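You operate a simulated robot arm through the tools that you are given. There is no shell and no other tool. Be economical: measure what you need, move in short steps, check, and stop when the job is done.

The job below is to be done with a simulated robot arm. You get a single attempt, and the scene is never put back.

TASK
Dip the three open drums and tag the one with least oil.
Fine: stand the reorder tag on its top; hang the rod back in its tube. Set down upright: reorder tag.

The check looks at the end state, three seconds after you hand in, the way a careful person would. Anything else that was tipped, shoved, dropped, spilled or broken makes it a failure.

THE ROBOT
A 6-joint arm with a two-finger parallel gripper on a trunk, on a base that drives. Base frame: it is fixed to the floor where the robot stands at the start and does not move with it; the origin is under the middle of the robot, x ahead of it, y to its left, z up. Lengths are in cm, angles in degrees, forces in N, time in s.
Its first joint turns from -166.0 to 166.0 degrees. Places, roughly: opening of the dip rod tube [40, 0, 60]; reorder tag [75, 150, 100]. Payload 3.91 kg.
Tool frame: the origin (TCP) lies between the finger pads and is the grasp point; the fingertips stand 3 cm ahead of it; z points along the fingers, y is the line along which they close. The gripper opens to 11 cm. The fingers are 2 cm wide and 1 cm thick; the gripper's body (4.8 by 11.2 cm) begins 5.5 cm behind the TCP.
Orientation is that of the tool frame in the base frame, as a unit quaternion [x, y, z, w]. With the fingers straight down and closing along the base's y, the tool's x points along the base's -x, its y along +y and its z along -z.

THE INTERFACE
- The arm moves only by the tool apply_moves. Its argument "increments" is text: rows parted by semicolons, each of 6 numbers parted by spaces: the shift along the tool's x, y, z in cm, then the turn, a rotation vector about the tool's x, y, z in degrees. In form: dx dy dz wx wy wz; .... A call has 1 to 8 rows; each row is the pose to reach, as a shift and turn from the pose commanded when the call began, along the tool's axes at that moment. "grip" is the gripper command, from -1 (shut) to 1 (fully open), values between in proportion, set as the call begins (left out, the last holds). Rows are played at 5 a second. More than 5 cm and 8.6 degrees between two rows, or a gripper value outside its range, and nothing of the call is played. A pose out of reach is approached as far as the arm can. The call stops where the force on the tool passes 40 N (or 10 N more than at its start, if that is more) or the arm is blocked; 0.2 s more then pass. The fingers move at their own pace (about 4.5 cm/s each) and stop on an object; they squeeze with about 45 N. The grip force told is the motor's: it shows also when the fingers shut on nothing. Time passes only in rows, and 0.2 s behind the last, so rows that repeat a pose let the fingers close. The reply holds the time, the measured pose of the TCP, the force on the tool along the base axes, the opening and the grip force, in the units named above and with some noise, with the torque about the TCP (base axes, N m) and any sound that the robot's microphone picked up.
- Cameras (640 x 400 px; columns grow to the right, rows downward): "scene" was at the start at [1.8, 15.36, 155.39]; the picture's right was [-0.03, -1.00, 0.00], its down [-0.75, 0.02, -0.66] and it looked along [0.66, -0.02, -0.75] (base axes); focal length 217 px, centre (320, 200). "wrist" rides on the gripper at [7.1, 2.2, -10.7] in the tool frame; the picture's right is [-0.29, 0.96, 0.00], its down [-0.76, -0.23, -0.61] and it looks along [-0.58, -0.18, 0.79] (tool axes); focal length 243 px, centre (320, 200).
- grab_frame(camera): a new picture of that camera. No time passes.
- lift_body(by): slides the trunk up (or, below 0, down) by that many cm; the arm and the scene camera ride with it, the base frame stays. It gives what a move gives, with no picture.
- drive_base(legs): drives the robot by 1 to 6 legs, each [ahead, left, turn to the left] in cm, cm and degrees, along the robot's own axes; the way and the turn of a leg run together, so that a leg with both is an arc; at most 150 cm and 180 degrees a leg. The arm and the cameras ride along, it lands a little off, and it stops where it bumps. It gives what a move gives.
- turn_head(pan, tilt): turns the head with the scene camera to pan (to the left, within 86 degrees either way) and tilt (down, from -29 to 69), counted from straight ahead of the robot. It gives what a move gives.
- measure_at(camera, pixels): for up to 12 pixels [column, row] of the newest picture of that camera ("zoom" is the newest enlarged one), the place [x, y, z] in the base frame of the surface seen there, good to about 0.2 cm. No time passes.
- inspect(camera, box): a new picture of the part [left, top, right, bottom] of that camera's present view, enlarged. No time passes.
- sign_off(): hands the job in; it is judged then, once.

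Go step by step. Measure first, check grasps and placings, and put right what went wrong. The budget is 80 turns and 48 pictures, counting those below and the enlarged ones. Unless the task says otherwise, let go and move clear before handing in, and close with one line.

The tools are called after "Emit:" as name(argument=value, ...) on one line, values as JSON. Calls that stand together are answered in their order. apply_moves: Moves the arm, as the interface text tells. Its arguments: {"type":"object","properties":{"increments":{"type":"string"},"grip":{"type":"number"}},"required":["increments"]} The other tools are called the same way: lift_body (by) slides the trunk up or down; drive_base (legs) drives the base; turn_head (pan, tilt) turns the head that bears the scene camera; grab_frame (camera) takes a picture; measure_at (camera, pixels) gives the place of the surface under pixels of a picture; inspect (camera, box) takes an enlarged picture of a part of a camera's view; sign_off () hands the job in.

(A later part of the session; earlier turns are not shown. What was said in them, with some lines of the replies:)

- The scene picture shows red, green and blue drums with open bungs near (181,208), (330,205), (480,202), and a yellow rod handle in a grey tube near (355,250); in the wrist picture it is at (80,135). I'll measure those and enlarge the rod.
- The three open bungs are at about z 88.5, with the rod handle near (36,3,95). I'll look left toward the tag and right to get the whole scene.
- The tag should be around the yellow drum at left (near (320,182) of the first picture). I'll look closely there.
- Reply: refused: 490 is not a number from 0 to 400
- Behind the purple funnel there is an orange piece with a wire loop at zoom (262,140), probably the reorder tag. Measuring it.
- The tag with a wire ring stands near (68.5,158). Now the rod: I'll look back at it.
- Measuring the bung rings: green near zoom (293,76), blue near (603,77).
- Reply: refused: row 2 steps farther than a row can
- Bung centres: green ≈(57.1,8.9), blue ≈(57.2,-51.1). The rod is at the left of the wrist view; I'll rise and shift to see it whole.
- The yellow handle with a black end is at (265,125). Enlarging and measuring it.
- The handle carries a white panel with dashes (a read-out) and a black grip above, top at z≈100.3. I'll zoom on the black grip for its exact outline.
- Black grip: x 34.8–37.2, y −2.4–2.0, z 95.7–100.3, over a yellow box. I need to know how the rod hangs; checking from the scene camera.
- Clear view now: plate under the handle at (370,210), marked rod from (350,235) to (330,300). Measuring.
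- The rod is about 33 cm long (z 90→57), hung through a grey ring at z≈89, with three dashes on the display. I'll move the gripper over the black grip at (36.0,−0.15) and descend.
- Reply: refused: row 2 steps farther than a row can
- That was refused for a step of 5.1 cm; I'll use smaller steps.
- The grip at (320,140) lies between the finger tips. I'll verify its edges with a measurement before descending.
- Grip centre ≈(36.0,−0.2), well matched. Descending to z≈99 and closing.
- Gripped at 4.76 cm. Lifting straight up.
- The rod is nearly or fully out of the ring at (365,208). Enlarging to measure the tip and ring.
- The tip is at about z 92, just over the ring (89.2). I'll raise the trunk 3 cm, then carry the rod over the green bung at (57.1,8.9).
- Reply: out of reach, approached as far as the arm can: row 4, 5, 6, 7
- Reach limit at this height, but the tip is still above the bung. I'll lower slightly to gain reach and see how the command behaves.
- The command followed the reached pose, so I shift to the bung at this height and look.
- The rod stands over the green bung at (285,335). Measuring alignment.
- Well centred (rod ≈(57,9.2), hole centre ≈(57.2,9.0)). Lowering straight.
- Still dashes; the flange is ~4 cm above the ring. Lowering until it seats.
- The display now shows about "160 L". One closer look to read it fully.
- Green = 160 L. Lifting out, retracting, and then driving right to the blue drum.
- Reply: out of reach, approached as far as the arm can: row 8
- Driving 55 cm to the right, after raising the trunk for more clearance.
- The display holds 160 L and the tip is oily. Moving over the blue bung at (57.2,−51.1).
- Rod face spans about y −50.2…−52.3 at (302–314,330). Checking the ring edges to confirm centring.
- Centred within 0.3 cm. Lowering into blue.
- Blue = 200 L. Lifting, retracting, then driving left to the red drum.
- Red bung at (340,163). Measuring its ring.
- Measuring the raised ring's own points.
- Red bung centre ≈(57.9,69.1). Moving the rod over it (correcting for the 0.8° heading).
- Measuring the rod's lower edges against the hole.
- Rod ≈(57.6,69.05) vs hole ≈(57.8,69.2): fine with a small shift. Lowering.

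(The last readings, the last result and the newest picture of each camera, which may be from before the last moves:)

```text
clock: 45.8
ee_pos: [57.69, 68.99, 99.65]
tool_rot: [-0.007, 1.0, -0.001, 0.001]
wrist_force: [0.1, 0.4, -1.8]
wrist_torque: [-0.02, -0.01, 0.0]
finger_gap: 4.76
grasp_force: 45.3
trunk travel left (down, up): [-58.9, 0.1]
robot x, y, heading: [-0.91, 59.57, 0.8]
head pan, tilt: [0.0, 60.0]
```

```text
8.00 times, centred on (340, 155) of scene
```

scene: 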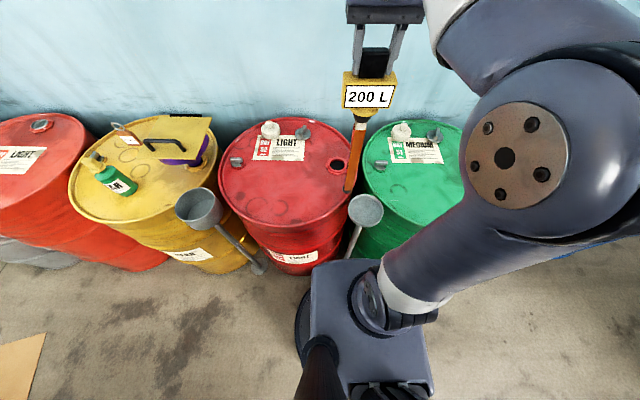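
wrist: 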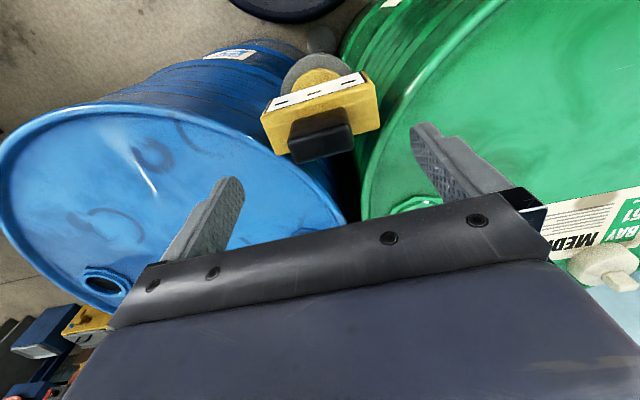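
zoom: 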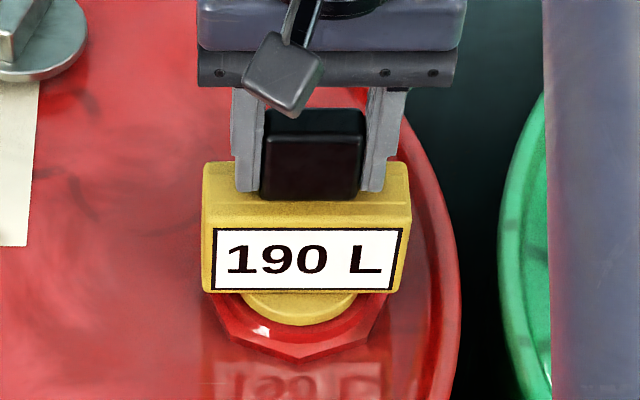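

Red 190, blue 200, green 160: green has the least. Lifting out and driving back to the tube.

Emit:
apply_moves(increments="0 0 -4 0 0 0; 0 0 -8.5 0 0 0; 0 0 -13 0 0 0; 0 0 -17.5 0 0 0; 0 0 -22 0 0 0; 0 0 -26.5 0 0 0; 0 0 -31 0 0 0; 0 0 -35 0 0 0")

Emit:
apply_moves(increments="4 0 -1 0 0 0; 8 0 -3 0 0 0; 12 0 -5 0 0 0; 16.5 0 -5 0 0 0; 16.5 0 -5 0 0 0")

Emit:
drive_base(legs=[[0, -62, -0.8]])

Emit:
grab_frame(camera="scene")

```text
clock: 47.6
ee_pos: [57.71, 69.01, 134.92]
tool_rot: [-0.007, 1.0, 0.0, -0.001]
wrist_force: [-0.3, 0.2, -2.0]
wrist_torque: [0.05, 0.01, -0.03]
finger_gap: 4.77
grasp_force: 44.7
trunk travel left (down, up): [-58.9, 0.1]
robot x, y, heading: [-0.94, 59.81, 0.9]
head pan, tilt: [0.0, 60.0]
```

```text
clock: 48.8
ee_pos: [41.15, 69.17, 139.63]
tool_rot: [-0.007, 1.0, 0.0, 0.0]
wrist_force: [-0.4, 0.1, -2.9]
wrist_torque: [0.0, 0.0, 0.02]
finger_gap: 4.76
grasp_force: 44.7
trunk travel left (down, up): [-58.9, 0.1]
robot x, y, heading: [-0.59, 60.21, 0.9]
head pan, tilt: [0.0, 60.0]
```

```text
clock: 52.3
ee_pos: [41.44, 7.06, 139.79]
tool_rot: [0.005, 1.0, 0.0, 0.0]
wrist_force: [-0.4, 0.6, -2.0]
wrist_torque: [0.01, -0.03, 0.01]
finger_gap: 4.75
grasp_force: 44.9
trunk travel left (down, up): [-58.9, 0.1]
robot x, y, heading: [-0.68, -0.96, -0.6]
head pan, tilt: [0.0, 60.0]
```

```text
17 pictures are left
```

scene: 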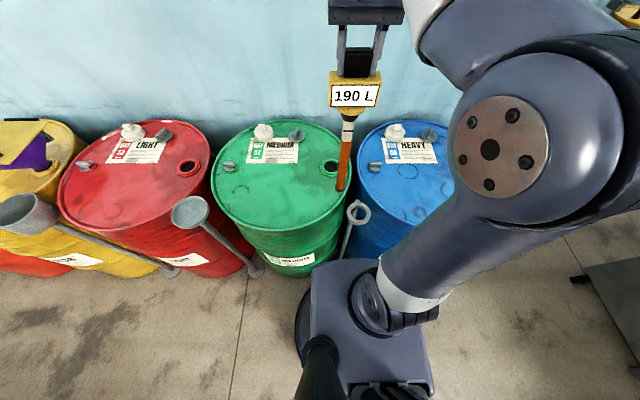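

The tube ring is at (358,212). Enlarging and measuring it.

Emit:
inspect(camera="scene", box=[318, 180, 398, 240])

Emit:
measure_at(camera="zoom", pixels=[[240, 265], [400, 260], [310, 350], [325, 170], [250, 265], [390, 260], [320, 330], [325, 185]])

```text
6.67 times, centred on (358, 210) of scene
```

zoom: 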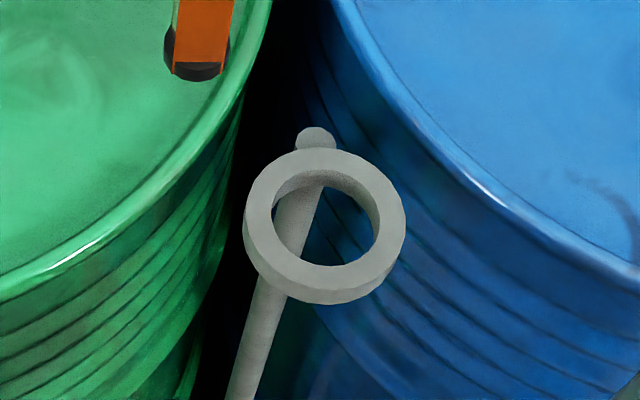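

```text
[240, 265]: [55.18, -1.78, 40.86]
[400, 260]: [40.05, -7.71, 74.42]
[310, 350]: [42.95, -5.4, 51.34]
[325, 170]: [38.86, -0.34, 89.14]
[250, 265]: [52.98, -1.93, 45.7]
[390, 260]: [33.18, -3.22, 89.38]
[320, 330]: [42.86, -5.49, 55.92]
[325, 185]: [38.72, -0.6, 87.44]
```

Measuring on the ring's annulus itself: (260,220), (390,218), (324,278), (324,160).

Emit:
measure_at(camera="zoom", pixels=[[260, 220], [390, 218], [324, 278], [324, 160], [250, 218], [401, 218], [324, 289], [324, 152], [198, 70], [176, 40], [228, 40]])

```text
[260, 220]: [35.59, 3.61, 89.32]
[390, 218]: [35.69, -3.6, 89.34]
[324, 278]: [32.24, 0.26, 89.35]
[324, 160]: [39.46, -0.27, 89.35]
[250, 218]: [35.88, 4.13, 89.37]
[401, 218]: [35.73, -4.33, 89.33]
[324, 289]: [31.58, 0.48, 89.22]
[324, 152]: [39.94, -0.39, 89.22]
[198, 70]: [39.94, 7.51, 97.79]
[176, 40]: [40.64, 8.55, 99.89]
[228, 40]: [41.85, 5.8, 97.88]
```

Ring centre (35.8,0.0), rod axis ≈ TCP+(0.1,0.2). Moving over the tube.

Emit:
apply_moves(increments="2.5 -3 0 0 0 0; 5 -6.5 0 0 0 0; 5.6 -7.3 1.5 0 0 0; 5.6 -7.3 5 0 0 0; 5.6 -7.3 5 0 0 0")

Emit:
inspect(camera="scene", box=[318, 160, 418, 235])

```text
clock: 53.5
ee_pos: [35.77, -0.38, 134.33]
tool_rot: [0.004, 1.0, 0.001, 0.0]
wrist_force: [0.8, 0.1, -2.0]
wrist_torque: [0.01, 0.03, 0.01]
finger_gap: 4.77
grasp_force: 45.0
trunk travel left (down, up): [-58.9, 0.1]
robot x, y, heading: [-0.16, -1.34, -0.4]
head pan, tilt: [0.0, 60.0]
```

```text
5.33 times, centred on (368, 198) of scene
```

zoom: 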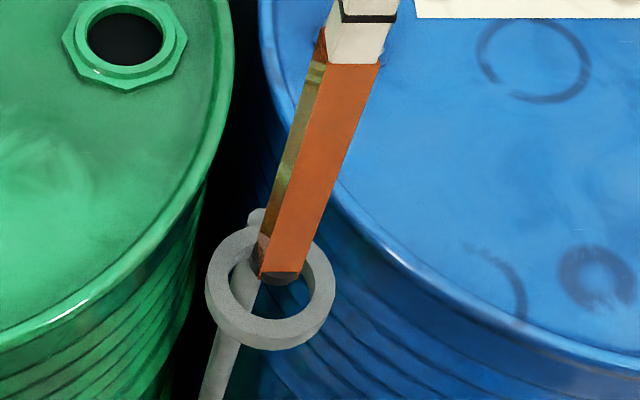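

The foot at (280,278) sits over the hole. Confirming numbers.

Emit:
measure_at(camera="zoom", pixels=[[280, 279], [262, 268], [298, 268], [280, 265], [302, 275], [215, 285], [325, 285], [270, 330]])

```text
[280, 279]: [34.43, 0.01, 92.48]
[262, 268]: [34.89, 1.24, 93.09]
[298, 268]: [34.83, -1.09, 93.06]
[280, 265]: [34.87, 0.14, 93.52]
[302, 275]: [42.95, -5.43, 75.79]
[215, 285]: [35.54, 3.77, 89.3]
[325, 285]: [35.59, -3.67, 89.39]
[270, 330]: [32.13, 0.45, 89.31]
```

Foot ≈(36.05,0.05), ring ≈(35.8,0.03). Shifting −0.2 in x and lowering.

Emit:
apply_moves(increments="0.2 0 3 0 0 0; 0.2 0 7.5 0 0 0; 0.2 0 12 0 0 0; 0.2 0 16.5 0 0 0; 0.2 0 21 0 0 0; 0.2 0 25.5 0 0 0; 0.2 0 30 0 0 0; 0.2 0 31.5 0 0 0")

Emit:
apply_moves(increments="0 0 1.5 0 0 0; 0 0 2.5 0 0 0; 0 0 3 0 0 0; 0 0 3.3 0 0 0; 0 0 3.5 0 0 0; 0 0 3.5 0 0 0")

Emit:
inspect(camera="scene", box=[310, 150, 410, 225])

```text
clock: 55.3
ee_pos: [35.76, -0.17, 103.15]
tool_rot: [0.005, 1.0, 0.0, 0.0]
wrist_force: [0.1, 0.3, -2.3]
wrist_torque: [0.01, 0.03, -0.01]
finger_gap: 4.79
grasp_force: 44.7
trunk travel left (down, up): [-58.9, 0.1]
robot x, y, heading: [-0.36, -1.05, -0.4]
head pan, tilt: [0.0, 60.0]
```

```text
clock: 56.7
ee_pos: [35.67, -0.1, 99.63]
tool_rot: [0.004, 1.0, 0.0, 0.0]
wrist_force: [0.1, -0.1, -2.4]
wrist_torque: [0.02, 0.03, -0.01]
finger_gap: 4.76
grasp_force: 45.4
trunk travel left (down, up): [-58.9, 0.1]
robot x, y, heading: [-0.38, -1.12, -0.7]
head pan, tilt: [0.0, 60.0]
```

```text
5.33 times, centred on (360, 188) of scene
```

zoom: 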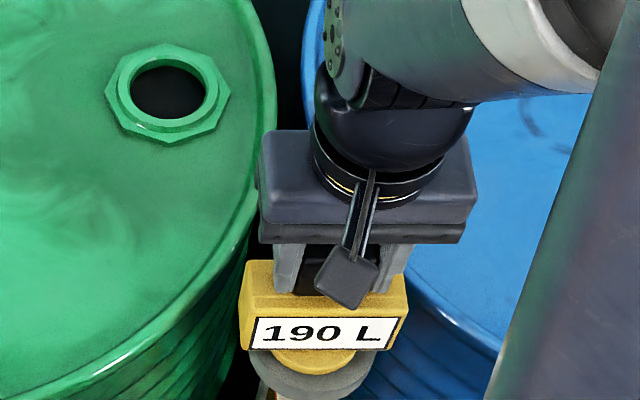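

Nearly seated with only the rod's weight showing. I'll lower a few tenths more until it rests.

Emit:
apply_moves(increments="0 0 0.15 0 0 0; 0 0 0.3 0 0 0; 0 0 0.3 0 0 0")

```text
clock: 57.5
ee_pos: [35.72, -0.04, 99.4]
tool_rot: [0.005, 1.0, 0.0, 0.0]
wrist_force: [0.2, 0.3, -1.7]
wrist_torque: [0.02, -0.02, 0.03]
finger_gap: 4.78
grasp_force: 45.1
trunk travel left (down, up): [-58.9, 0.1]
robot x, y, heading: [-1.12, -0.95, -0.6]
head pan, tilt: [0.0, 60.0]
```

Emit:
apply_moves(increments="0 0 0.15 0 0 0; 0 0 0.25 0 0 0; 0 0 0.25 0 0 0")

```text
clock: 58.3
ee_pos: [35.67, -0.03, 99.22]
tool_rot: [0.005, 1.0, -0.001, 0.002]
wrist_force: [1.6, 8.1, 33.6]
wrist_torque: [0.14, 0.88, -0.16]
finger_gap: 4.81
grasp_force: 44.8
trunk travel left (down, up): [-58.9, 0.1]
robot x, y, heading: [-0.39, -0.87, -0.5]
head pan, tilt: [0.0, 60.0]
```

Seated (33 N up). Easing 0.15 cm and opening, then rising.

Emit:
apply_moves(increments="0 0 -0.15 0 0 0; 0 0 -0.15 0 0 0")

Emit:
apply_moves(increments="0 0 0 0 0 0; 0 0 0 0 0 0; 0 0 0 0 0 0; 0 0 0 0 0 0; 0 0 0 0 0 0", grip=1)

Emit:
apply_moves(increments="0 0 -3 0 0 0; 0 0 -7 0 0 0; 0 0 -12 0 0 0; 0 0 -17 0 0 0; 0 0 -21 0 0 0; 0 0 -25 0 0 0; 0 0 -29 0 0 0")

Emit:
grab_frame(camera="scene")

```text
clock: 58.9
ee_pos: [35.72, -0.07, 99.21]
tool_rot: [0.004, 1.0, 0.0, 0.001]
wrist_force: [2.7, 8.6, 22.3]
wrist_torque: [0.44, -0.94, 0.26]
finger_gap: 4.78
grasp_force: 44.9
trunk travel left (down, up): [-58.9, 0.1]
robot x, y, heading: [-0.25, -0.9, -0.3]
head pan, tilt: [0.0, 60.0]
```

```text
clock: 60.1
ee_pos: [35.66, -0.23, 99.23]
tool_rot: [0.004, 1.0, -0.001, 0.0]
wrist_force: [0.1, 0.1, -0.5]
wrist_torque: [0.01, -0.02, 0.05]
finger_gap: 11.0
grasp_force: 0.1
trunk travel left (down, up): [-58.9, 0.1]
robot x, y, heading: [-0.64, -0.85, -0.5]
head pan, tilt: [0.0, 60.0]
```

```text
clock: 61.7
ee_pos: [35.5, 0.02, 128.54]
tool_rot: [0.004, 1.0, 0.0, 0.0]
wrist_force: [-0.2, 0.5, 0.4]
wrist_torque: [0.02, 0.0, 0.0]
finger_gap: 10.98
grasp_force: 0.1
trunk travel left (down, up): [-58.9, 0.1]
robot x, y, heading: [-0.36, -1.06, -0.5]
head pan, tilt: [0.0, 60.0]
```

```text
13 pictures are left
```

scene: 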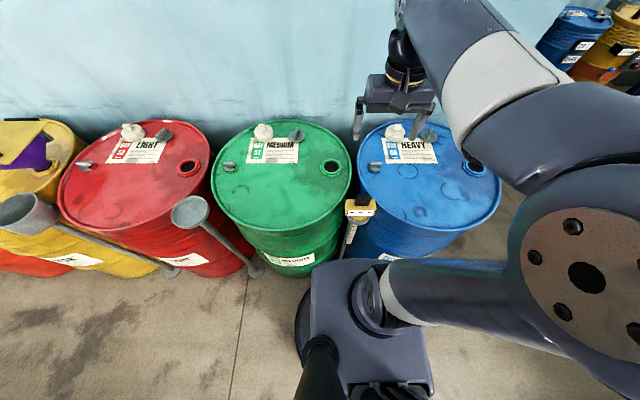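

The rod hangs upright at (360,210). Now driving left to the tag on the yellow drum.

Emit:
drive_base(legs=[[0, 75, 0.5], [0, 76, 0]])

Emit:
turn_head(pan=0, tilt=45)

Emit:
grab_frame(camera="scene")

```text
clock: 69.5
ee_pos: [36.8, 153.68, 128.45]
tool_rot: [-0.003, 1.0, 0.0, 0.0]
wrist_force: [0.7, 1.3, 0.0]
wrist_torque: [0.0, 0.03, -0.06]
finger_gap: 11.02
grasp_force: 0.0
trunk travel left (down, up): [-58.9, 0.1]
robot x, y, heading: [0.54, 152.16, 0.1]
head pan, tilt: [0.0, 60.0]
```

```text
clock: 70.3
ee_pos: [36.8, 153.7, 128.53]
tool_rot: [-0.002, 1.0, 0.0, 0.0]
wrist_force: [0.2, -0.3, 0.0]
wrist_torque: [0.0, 0.03, 0.0]
finger_gap: 10.99
grasp_force: 0.2
trunk travel left (down, up): [-58.9, 0.1]
robot x, y, heading: [0.78, 152.31, 0.3]
head pan, tilt: [0.0, 45.0]
```

```text
12 pictures are left
```

scene: 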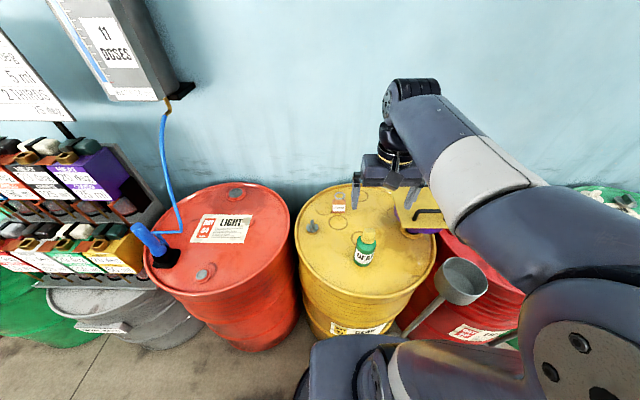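

The tag is at (338,202) on the yellow drum. Enlarging.

Emit:
inspect(camera="scene", box=[310, 175, 374, 225])

Emit:
measure_at(camera="zoom", pixels=[[280, 290], [230, 310], [330, 310], [280, 330], [280, 250], [280, 200], [230, 250], [330, 250], [280, 180], [280, 350], [250, 230], [310, 230]])

```text
8.00 times, centred on (342, 200) of scene
```

zoom: 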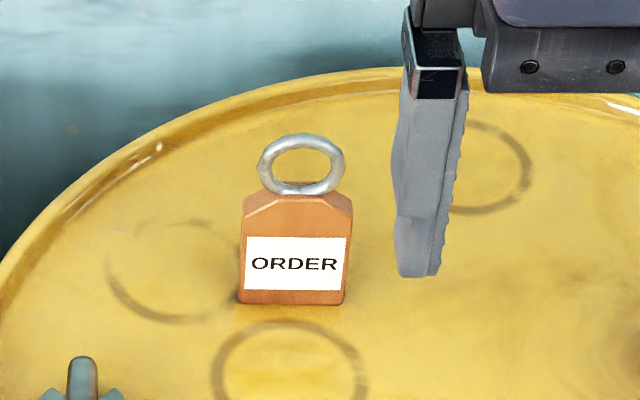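

```text
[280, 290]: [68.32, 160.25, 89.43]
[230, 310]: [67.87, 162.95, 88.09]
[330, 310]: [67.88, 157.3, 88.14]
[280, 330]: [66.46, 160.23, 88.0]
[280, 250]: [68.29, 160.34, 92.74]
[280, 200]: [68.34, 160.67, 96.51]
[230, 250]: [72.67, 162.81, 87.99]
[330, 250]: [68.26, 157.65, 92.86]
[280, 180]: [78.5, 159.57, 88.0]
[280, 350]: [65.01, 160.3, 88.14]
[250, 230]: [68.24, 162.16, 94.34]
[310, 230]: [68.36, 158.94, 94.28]
```

Tag body: front x≈68.3, y≈157–162.7, z 88–~96.5 with a ring above. Measuring ring top, shoulders, and front clearances of the base.

Emit:
measure_at(camera="zoom", pixels=[[302, 140], [302, 186], [246, 260], [346, 260], [246, 225], [345, 222], [262, 170], [342, 168], [300, 300], [298, 190]])

Emit:
measure_at(camera="scene", pixels=[[355, 292], [340, 345], [315, 350], [345, 335], [325, 325], [400, 300], [405, 330], [458, 290], [280, 345], [370, 343], [345, 365], [300, 340]])

```text
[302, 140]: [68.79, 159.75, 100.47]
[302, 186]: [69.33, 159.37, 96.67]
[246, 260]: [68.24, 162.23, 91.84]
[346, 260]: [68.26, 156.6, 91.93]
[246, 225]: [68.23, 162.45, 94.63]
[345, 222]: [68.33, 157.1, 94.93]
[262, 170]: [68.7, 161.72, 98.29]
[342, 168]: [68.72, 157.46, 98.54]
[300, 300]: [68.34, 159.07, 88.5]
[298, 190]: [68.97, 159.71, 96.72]
```

```text
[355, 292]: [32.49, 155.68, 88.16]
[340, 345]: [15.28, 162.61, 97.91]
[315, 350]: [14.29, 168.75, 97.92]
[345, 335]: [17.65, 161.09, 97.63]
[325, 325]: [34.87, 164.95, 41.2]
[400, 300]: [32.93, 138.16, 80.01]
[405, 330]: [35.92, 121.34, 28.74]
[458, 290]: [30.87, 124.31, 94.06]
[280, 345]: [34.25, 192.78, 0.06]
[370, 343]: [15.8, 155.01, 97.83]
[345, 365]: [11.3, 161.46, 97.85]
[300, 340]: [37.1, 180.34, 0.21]
```

Tag body ≈5.5 wide, centre (69.3,159.65); ring top z≈100.6. I'll centre the base on it by driving 7 cm left, then extend over it at z≈112.

Emit:
drive_base(legs=[[0, 6.5, 0]])

Emit:
apply_moves(increments="-4 0 2 0 0 0; -8 0 4 0 0 0; -12 0 6 0 0 0; -16 0 8 0 0 0; -20 0 10 0 0 0; -24 0 12 0 0 0; -28 0 14 0 0 0; -31.5 0 16 0 0 0")

Emit:
inspect(camera="wrist", box=[160, 30, 480, 230])

```text
clock: 71.3
ee_pos: [36.71, 160.27, 128.55]
tool_rot: [-0.003, 1.0, -0.001, -0.001]
wrist_force: [-0.1, -0.3, -0.7]
wrist_torque: [-0.03, -0.02, -0.04]
finger_gap: 11.02
grasp_force: 0.0
trunk travel left (down, up): [-58.9, 0.1]
robot x, y, heading: [0.75, 158.82, 0.3]
head pan, tilt: [0.0, 45.0]
```

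```text
clock: 73.1
ee_pos: [68.14, 160.7, 112.46]
tool_rot: [-0.003, 1.0, 0.0, 0.0]
wrist_force: [0.5, -0.2, -0.3]
wrist_torque: [0.03, 0.01, 0.02]
finger_gap: 10.99
grasp_force: 0.0
trunk travel left (down, up): [-58.9, 0.1]
robot x, y, heading: [0.76, 158.78, 0.2]
head pan, tilt: [0.0, 45.0]
```

```text
2.00 times, centred on (320, 130) of wrist
```

zoom: 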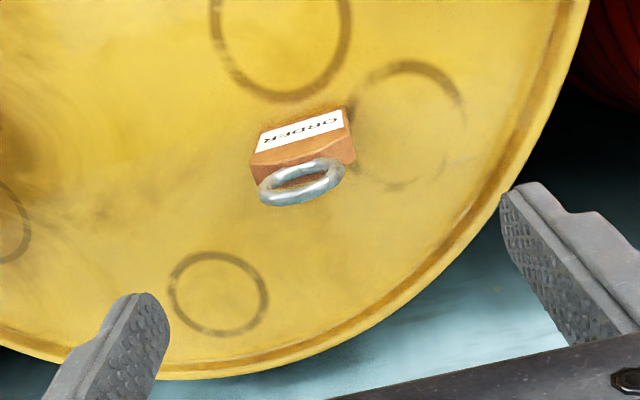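

Reached without trouble. Measuring ring and body edges from above.

Emit:
measure_at(camera="zoom", pixels=[[300, 200], [300, 175], [262, 190], [342, 172], [256, 160], [354, 150], [268, 165], [347, 125], [300, 198], [303, 165]])

```text
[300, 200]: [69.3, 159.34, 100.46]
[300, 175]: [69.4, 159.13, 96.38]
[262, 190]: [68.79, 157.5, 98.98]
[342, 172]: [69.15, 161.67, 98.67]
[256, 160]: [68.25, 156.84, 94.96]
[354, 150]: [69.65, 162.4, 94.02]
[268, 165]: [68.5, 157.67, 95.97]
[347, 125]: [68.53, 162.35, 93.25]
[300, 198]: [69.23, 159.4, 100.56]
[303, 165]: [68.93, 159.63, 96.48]
```

Centre (69.3,159.6). Aligning and descending to z≈96 (gripper body stays above the ring), then closing.

Emit:
apply_moves(increments="-1.15 -1.1 0 0 0 0; -1.15 -1.1 4.5 0 0 0; -1.15 -1.1 9 0 0 0; -1.15 -1.1 13 0 0 0; -1.15 -1.1 16.3 0 0 0; -1.15 -1.1 16.3 0 0 0")

Emit:
apply_moves(increments="0 0 0 0 0 0; 0 0 0 0 0 0; 0 0 0 0 0 0; 0 0 0 0 0 0; 0 0 0 0 0 0", grip=-1)

Emit:
inspect(camera="scene", box=[270, 150, 370, 225])

```text
clock: 74.5
ee_pos: [69.57, 159.56, 96.2]
tool_rot: [-0.002, 1.0, 0.0, 0.0]
wrist_force: [0.5, 0.5, 0.2]
wrist_torque: [-0.05, -0.02, 0.01]
finger_gap: 10.99
grasp_force: 0.1
trunk travel left (down, up): [-58.9, 0.1]
robot x, y, heading: [0.79, 158.78, 0.3]
head pan, tilt: [0.0, 45.0]
```

```text
clock: 75.7
ee_pos: [69.52, 159.62, 96.24]
tool_rot: [-0.002, 1.0, 0.0, 0.0]
wrist_force: [-0.3, -0.3, 0.3]
wrist_torque: [-0.02, -0.01, -0.02]
finger_gap: 5.88
grasp_force: 44.7
trunk travel left (down, up): [-58.9, 0.1]
robot x, y, heading: [0.61, 158.81, 0.2]
head pan, tilt: [0.0, 45.0]
```

```text
5.33 times, centred on (320, 188) of scene
```

zoom: 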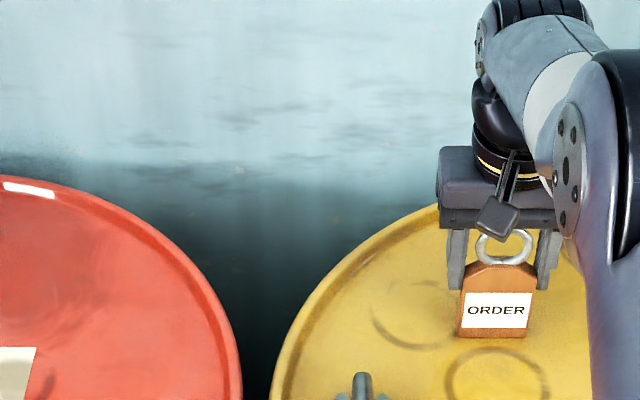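

Tag gripped (5.88 cm). Lifting, retracting, and driving back to the green drum.

Emit:
apply_moves(increments="0 0 -2 0 0 0; 0 0 -6 0 0 0; 0 0 -10.5 0 0 0; 0 0 -15 0 0 0; 0 0 -19 0 0 0")

Emit:
apply_moves(increments="4 0 -2 0 0 0; 8 0 -4 0 0 0; 12 0 -6 0 0 0; 16 0 -8 0 0 0; 20 0 -10 0 0 0; 24 0 -11 0 0 0; 28 0 -12 0 0 0; 31 0 -12 0 0 0")

Emit:
drive_base(legs=[[0, -65, -0.2], [0, -66, 0]])

Emit:
turn_head(pan=0, tilt=58)

Emit:
grab_frame(camera="scene")

```text
clock: 76.9
ee_pos: [69.61, 159.31, 115.36]
tool_rot: [-0.002, 1.0, 0.001, -0.001]
wrist_force: [-0.9, 0.2, -0.8]
wrist_torque: [-0.05, 0.0, 0.01]
finger_gap: 5.89
grasp_force: 44.5
trunk travel left (down, up): [-58.9, 0.1]
robot x, y, heading: [0.99, 158.92, 0.4]
head pan, tilt: [0.0, 45.0]
```

```text
clock: 78.7
ee_pos: [38.47, 159.03, 127.15]
tool_rot: [-0.002, 1.0, 0.001, 0.0]
wrist_force: [-0.1, -0.7, -0.5]
wrist_torque: [0.0, -0.04, 0.0]
finger_gap: 5.87
grasp_force: 44.7
trunk travel left (down, up): [-58.9, 0.1]
robot x, y, heading: [0.64, 158.81, 0.1]
head pan, tilt: [0.0, 45.0]
```

```text
clock: 85.6
ee_pos: [36.43, 26.92, 127.12]
tool_rot: [0.015, 1.0, 0.0, 0.0]
wrist_force: [0.8, -0.1, -0.3]
wrist_torque: [-0.03, -0.03, -0.03]
finger_gap: 5.85
grasp_force: 45.0
trunk travel left (down, up): [-58.9, 0.1]
robot x, y, heading: [-1.58, 27.72, -1.7]
head pan, tilt: [0.0, 45.0]
```

```text
clock: 86.3
ee_pos: [36.38, 26.81, 127.25]
tool_rot: [0.015, 1.0, 0.0, 0.0]
wrist_force: [-0.6, 0.0, -0.4]
wrist_torque: [0.0, 0.0, 0.01]
finger_gap: 5.86
grasp_force: 44.9
trunk travel left (down, up): [-58.9, 0.1]
robot x, y, heading: [-1.75, 27.68, -1.6]
head pan, tilt: [0.0, 58.0]
```

```text
8 pictures are left
```

scene: 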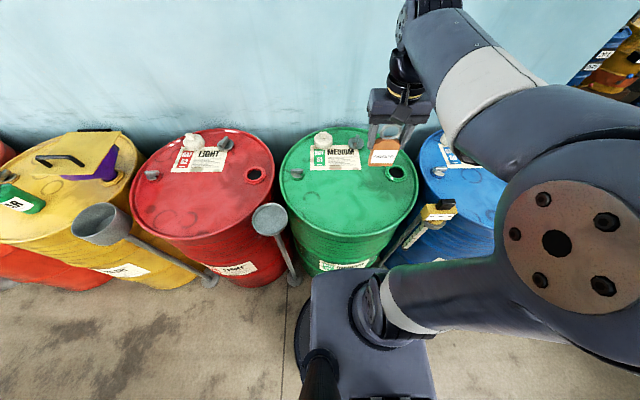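

The green drum's clear middle is around (345,195). Measuring it and the drum's rim.

Emit:
measure_at(camera="scene", pixels=[[345, 195], [345, 185], [345, 210], [320, 200], [345, 232], [283, 185], [415, 185], [370, 195], [338, 172], [360, 185], [396, 172], [294, 174]])

```text
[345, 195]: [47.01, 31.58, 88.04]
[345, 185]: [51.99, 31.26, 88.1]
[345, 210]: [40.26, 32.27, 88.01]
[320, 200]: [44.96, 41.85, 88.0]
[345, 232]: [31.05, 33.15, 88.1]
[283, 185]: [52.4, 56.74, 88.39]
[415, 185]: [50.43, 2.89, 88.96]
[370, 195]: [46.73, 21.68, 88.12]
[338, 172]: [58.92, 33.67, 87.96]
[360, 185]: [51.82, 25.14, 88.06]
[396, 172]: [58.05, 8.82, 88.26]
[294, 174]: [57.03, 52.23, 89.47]
```

Placing at (49,30). Moving over and down to just above contact.

Emit:
apply_moves(increments="-4 1.2 2 0 0 0; -8 2.4 4 0 0 0; -12.5 3.5 5 0 0 0; -12.5 3.5 10 0 0 0; -12.5 3.5 15 0 0 0; -12.5 3.5 20 0 0 0; -12.5 3.5 25 0 0 0; -12.5 3.5 29.5 0 0 0")

Emit:
apply_moves(increments="0 0 0.4 0 0 0; 0 0 0.8 0 0 0; 0 0 1.1 0 0 0; 0 0 1.25 0 0 0; 0 0 1.25 0 0 0")

Emit:
inspect(camera="scene", box=[305, 140, 405, 215])

```text
clock: 88.1
ee_pos: [49.05, 29.92, 98.01]
tool_rot: [0.015, 1.0, 0.001, 0.0]
wrist_force: [-0.5, -0.4, -0.5]
wrist_torque: [0.0, -0.01, 0.0]
finger_gap: 5.89
grasp_force: 44.5
trunk travel left (down, up): [-58.9, 0.1]
robot x, y, heading: [-1.53, 27.61, -1.7]
head pan, tilt: [0.0, 58.0]
```

```text
clock: 89.3
ee_pos: [49.0, 29.91, 96.55]
tool_rot: [0.015, 1.0, 0.0, 0.0]
wrist_force: [0.8, -0.4, 0.4]
wrist_torque: [-0.02, -0.05, 0.03]
finger_gap: 5.88
grasp_force: 44.8
trunk travel left (down, up): [-58.9, 0.1]
robot x, y, heading: [-1.52, 27.78, -1.7]
head pan, tilt: [0.0, 58.0]
```

```text
5.33 times, centred on (355, 178) of scene
```

zoom: 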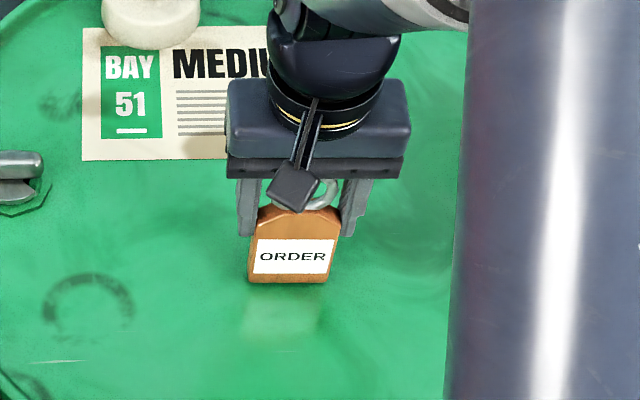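

Just about 0.3 cm above contact. Lowering in small steps till a force shows.

Emit:
apply_moves(increments="0 0 0.1 0 0 0; 0 0 0.2 0 0 0; 0 0 0.2 0 0 0")

Emit:
apply_moves(increments="0 0 0.1 0 0 0; 0 0 0.1 0 0 0")

```text
clock: 90.1
ee_pos: [49.04, 30.02, 96.3]
tool_rot: [0.015, 1.0, 0.0, 0.0]
wrist_force: [-0.4, -1.0, 0.1]
wrist_torque: [0.02, 0.02, -0.02]
finger_gap: 5.88
grasp_force: 44.7
trunk travel left (down, up): [-58.9, 0.1]
robot x, y, heading: [-1.21, 27.81, -1.7]
head pan, tilt: [0.0, 58.0]
```

```text
clock: 90.7
ee_pos: [48.91, 30.04, 96.2]
tool_rot: [0.016, 1.0, 0.0, 0.0]
wrist_force: [0.9, -0.1, -0.8]
wrist_torque: [0.03, 0.02, 0.01]
finger_gap: 5.87
grasp_force: 45.5
trunk travel left (down, up): [-58.9, 0.1]
robot x, y, heading: [-1.51, 27.86, -1.7]
head pan, tilt: [0.0, 58.0]
```

Emit:
apply_moves(increments="0 0 0.08 0 0 0; 0 0 0.15 0 0 0; 0 0 0.15 0 0 0")

```text
clock: 91.5
ee_pos: [48.83, 30.02, 96.13]
tool_rot: [0.015, 1.0, 0.0, 0.002]
wrist_force: [-0.3, -1.3, 18.1]
wrist_torque: [-0.09, 0.14, -0.01]
finger_gap: 5.89
grasp_force: 46.0
trunk travel left (down, up): [-58.9, 0.1]
robot x, y, heading: [-1.52, 27.75, -1.8]
head pan, tilt: [0.0, 58.0]
```

Contact at 18 N. Easing 0.1, opening, and rising clear.

Emit:
apply_moves(increments="0 0 -0.1 0 0 0; 0 0 -0.1 0 0 0")

Emit:
apply_moves(increments="0 0 0 0 0 0; 0 0 0 0 0 0; 0 0 0 0 0 0; 0 0 0 0 0 0", grip=1)

Emit:
apply_moves(increments="0 0 -3 0 0 0; 0 0 -7 0 0 0; 0 0 -11.5 0 0 0; 0 0 -16 0 0 0; 0 0 -20.5 0 0 0; 0 0 -25 0 0 0")

Emit:
grab_frame(camera="scene")

Emit:
inspect(camera="scene", box=[280, 120, 460, 255])

```text
clock: 92.1
ee_pos: [48.91, 30.08, 96.07]
tool_rot: [0.015, 1.0, 0.0, 0.001]
wrist_force: [1.0, 0.0, 18.1]
wrist_torque: [0.01, 0.01, 0.0]
finger_gap: 5.85
grasp_force: 45.5
trunk travel left (down, up): [-58.9, 0.1]
robot x, y, heading: [-1.2, 27.7, -1.7]
head pan, tilt: [0.0, 58.0]
```

```text
clock: 93.1
ee_pos: [48.95, 30.09, 96.08]
tool_rot: [0.015, 1.0, 0.0, 0.0]
wrist_force: [-0.3, 1.0, 1.1]
wrist_torque: [-0.03, 0.01, -0.01]
finger_gap: 11.01
grasp_force: 0.0
trunk travel left (down, up): [-58.9, 0.1]
robot x, y, heading: [-1.59, 27.62, -1.8]
head pan, tilt: [0.0, 58.0]
```

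```text
clock: 94.5
ee_pos: [48.69, 29.82, 121.31]
tool_rot: [0.013, 1.0, 0.0, -0.001]
wrist_force: [0.7, 0.8, 1.2]
wrist_torque: [0.0, -0.02, -0.02]
finger_gap: 11.01
grasp_force: 0.1
trunk travel left (down, up): [-58.9, 0.1]
robot x, y, heading: [-1.67, 27.55, -1.7]
head pan, tilt: [0.0, 58.0]
```

```text
6 pictures are left
```

scene: 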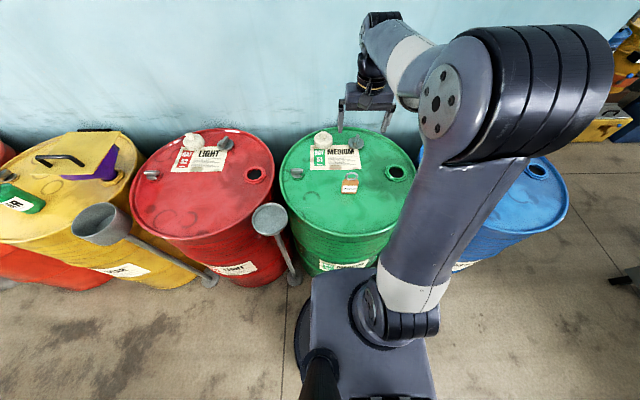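

```text
2.96 times, centred on (370, 188) of scene
```

zoom: 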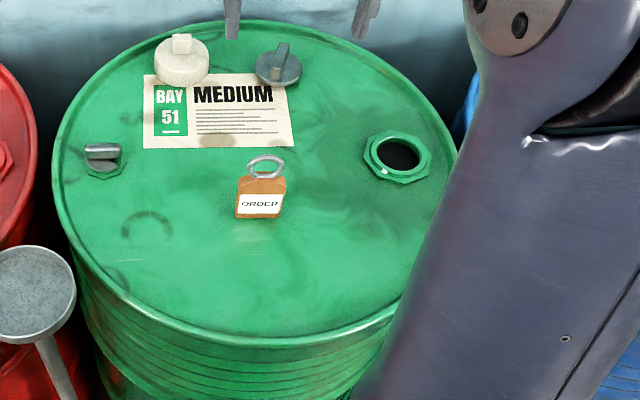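

The tag stands upright on the green drum at zoom (260,190). The rod was hanging in its tube when last seen, and the gripper is clear, so I'm handing in.

Emit:
sign_off()

```text
The job is handed in.
```

I dipped all three open drums and stood the reorder tag upright on top of the green one, which has the least oil at 160 L (red 190 L, blue 200 L). The rod is hung back in its tube.
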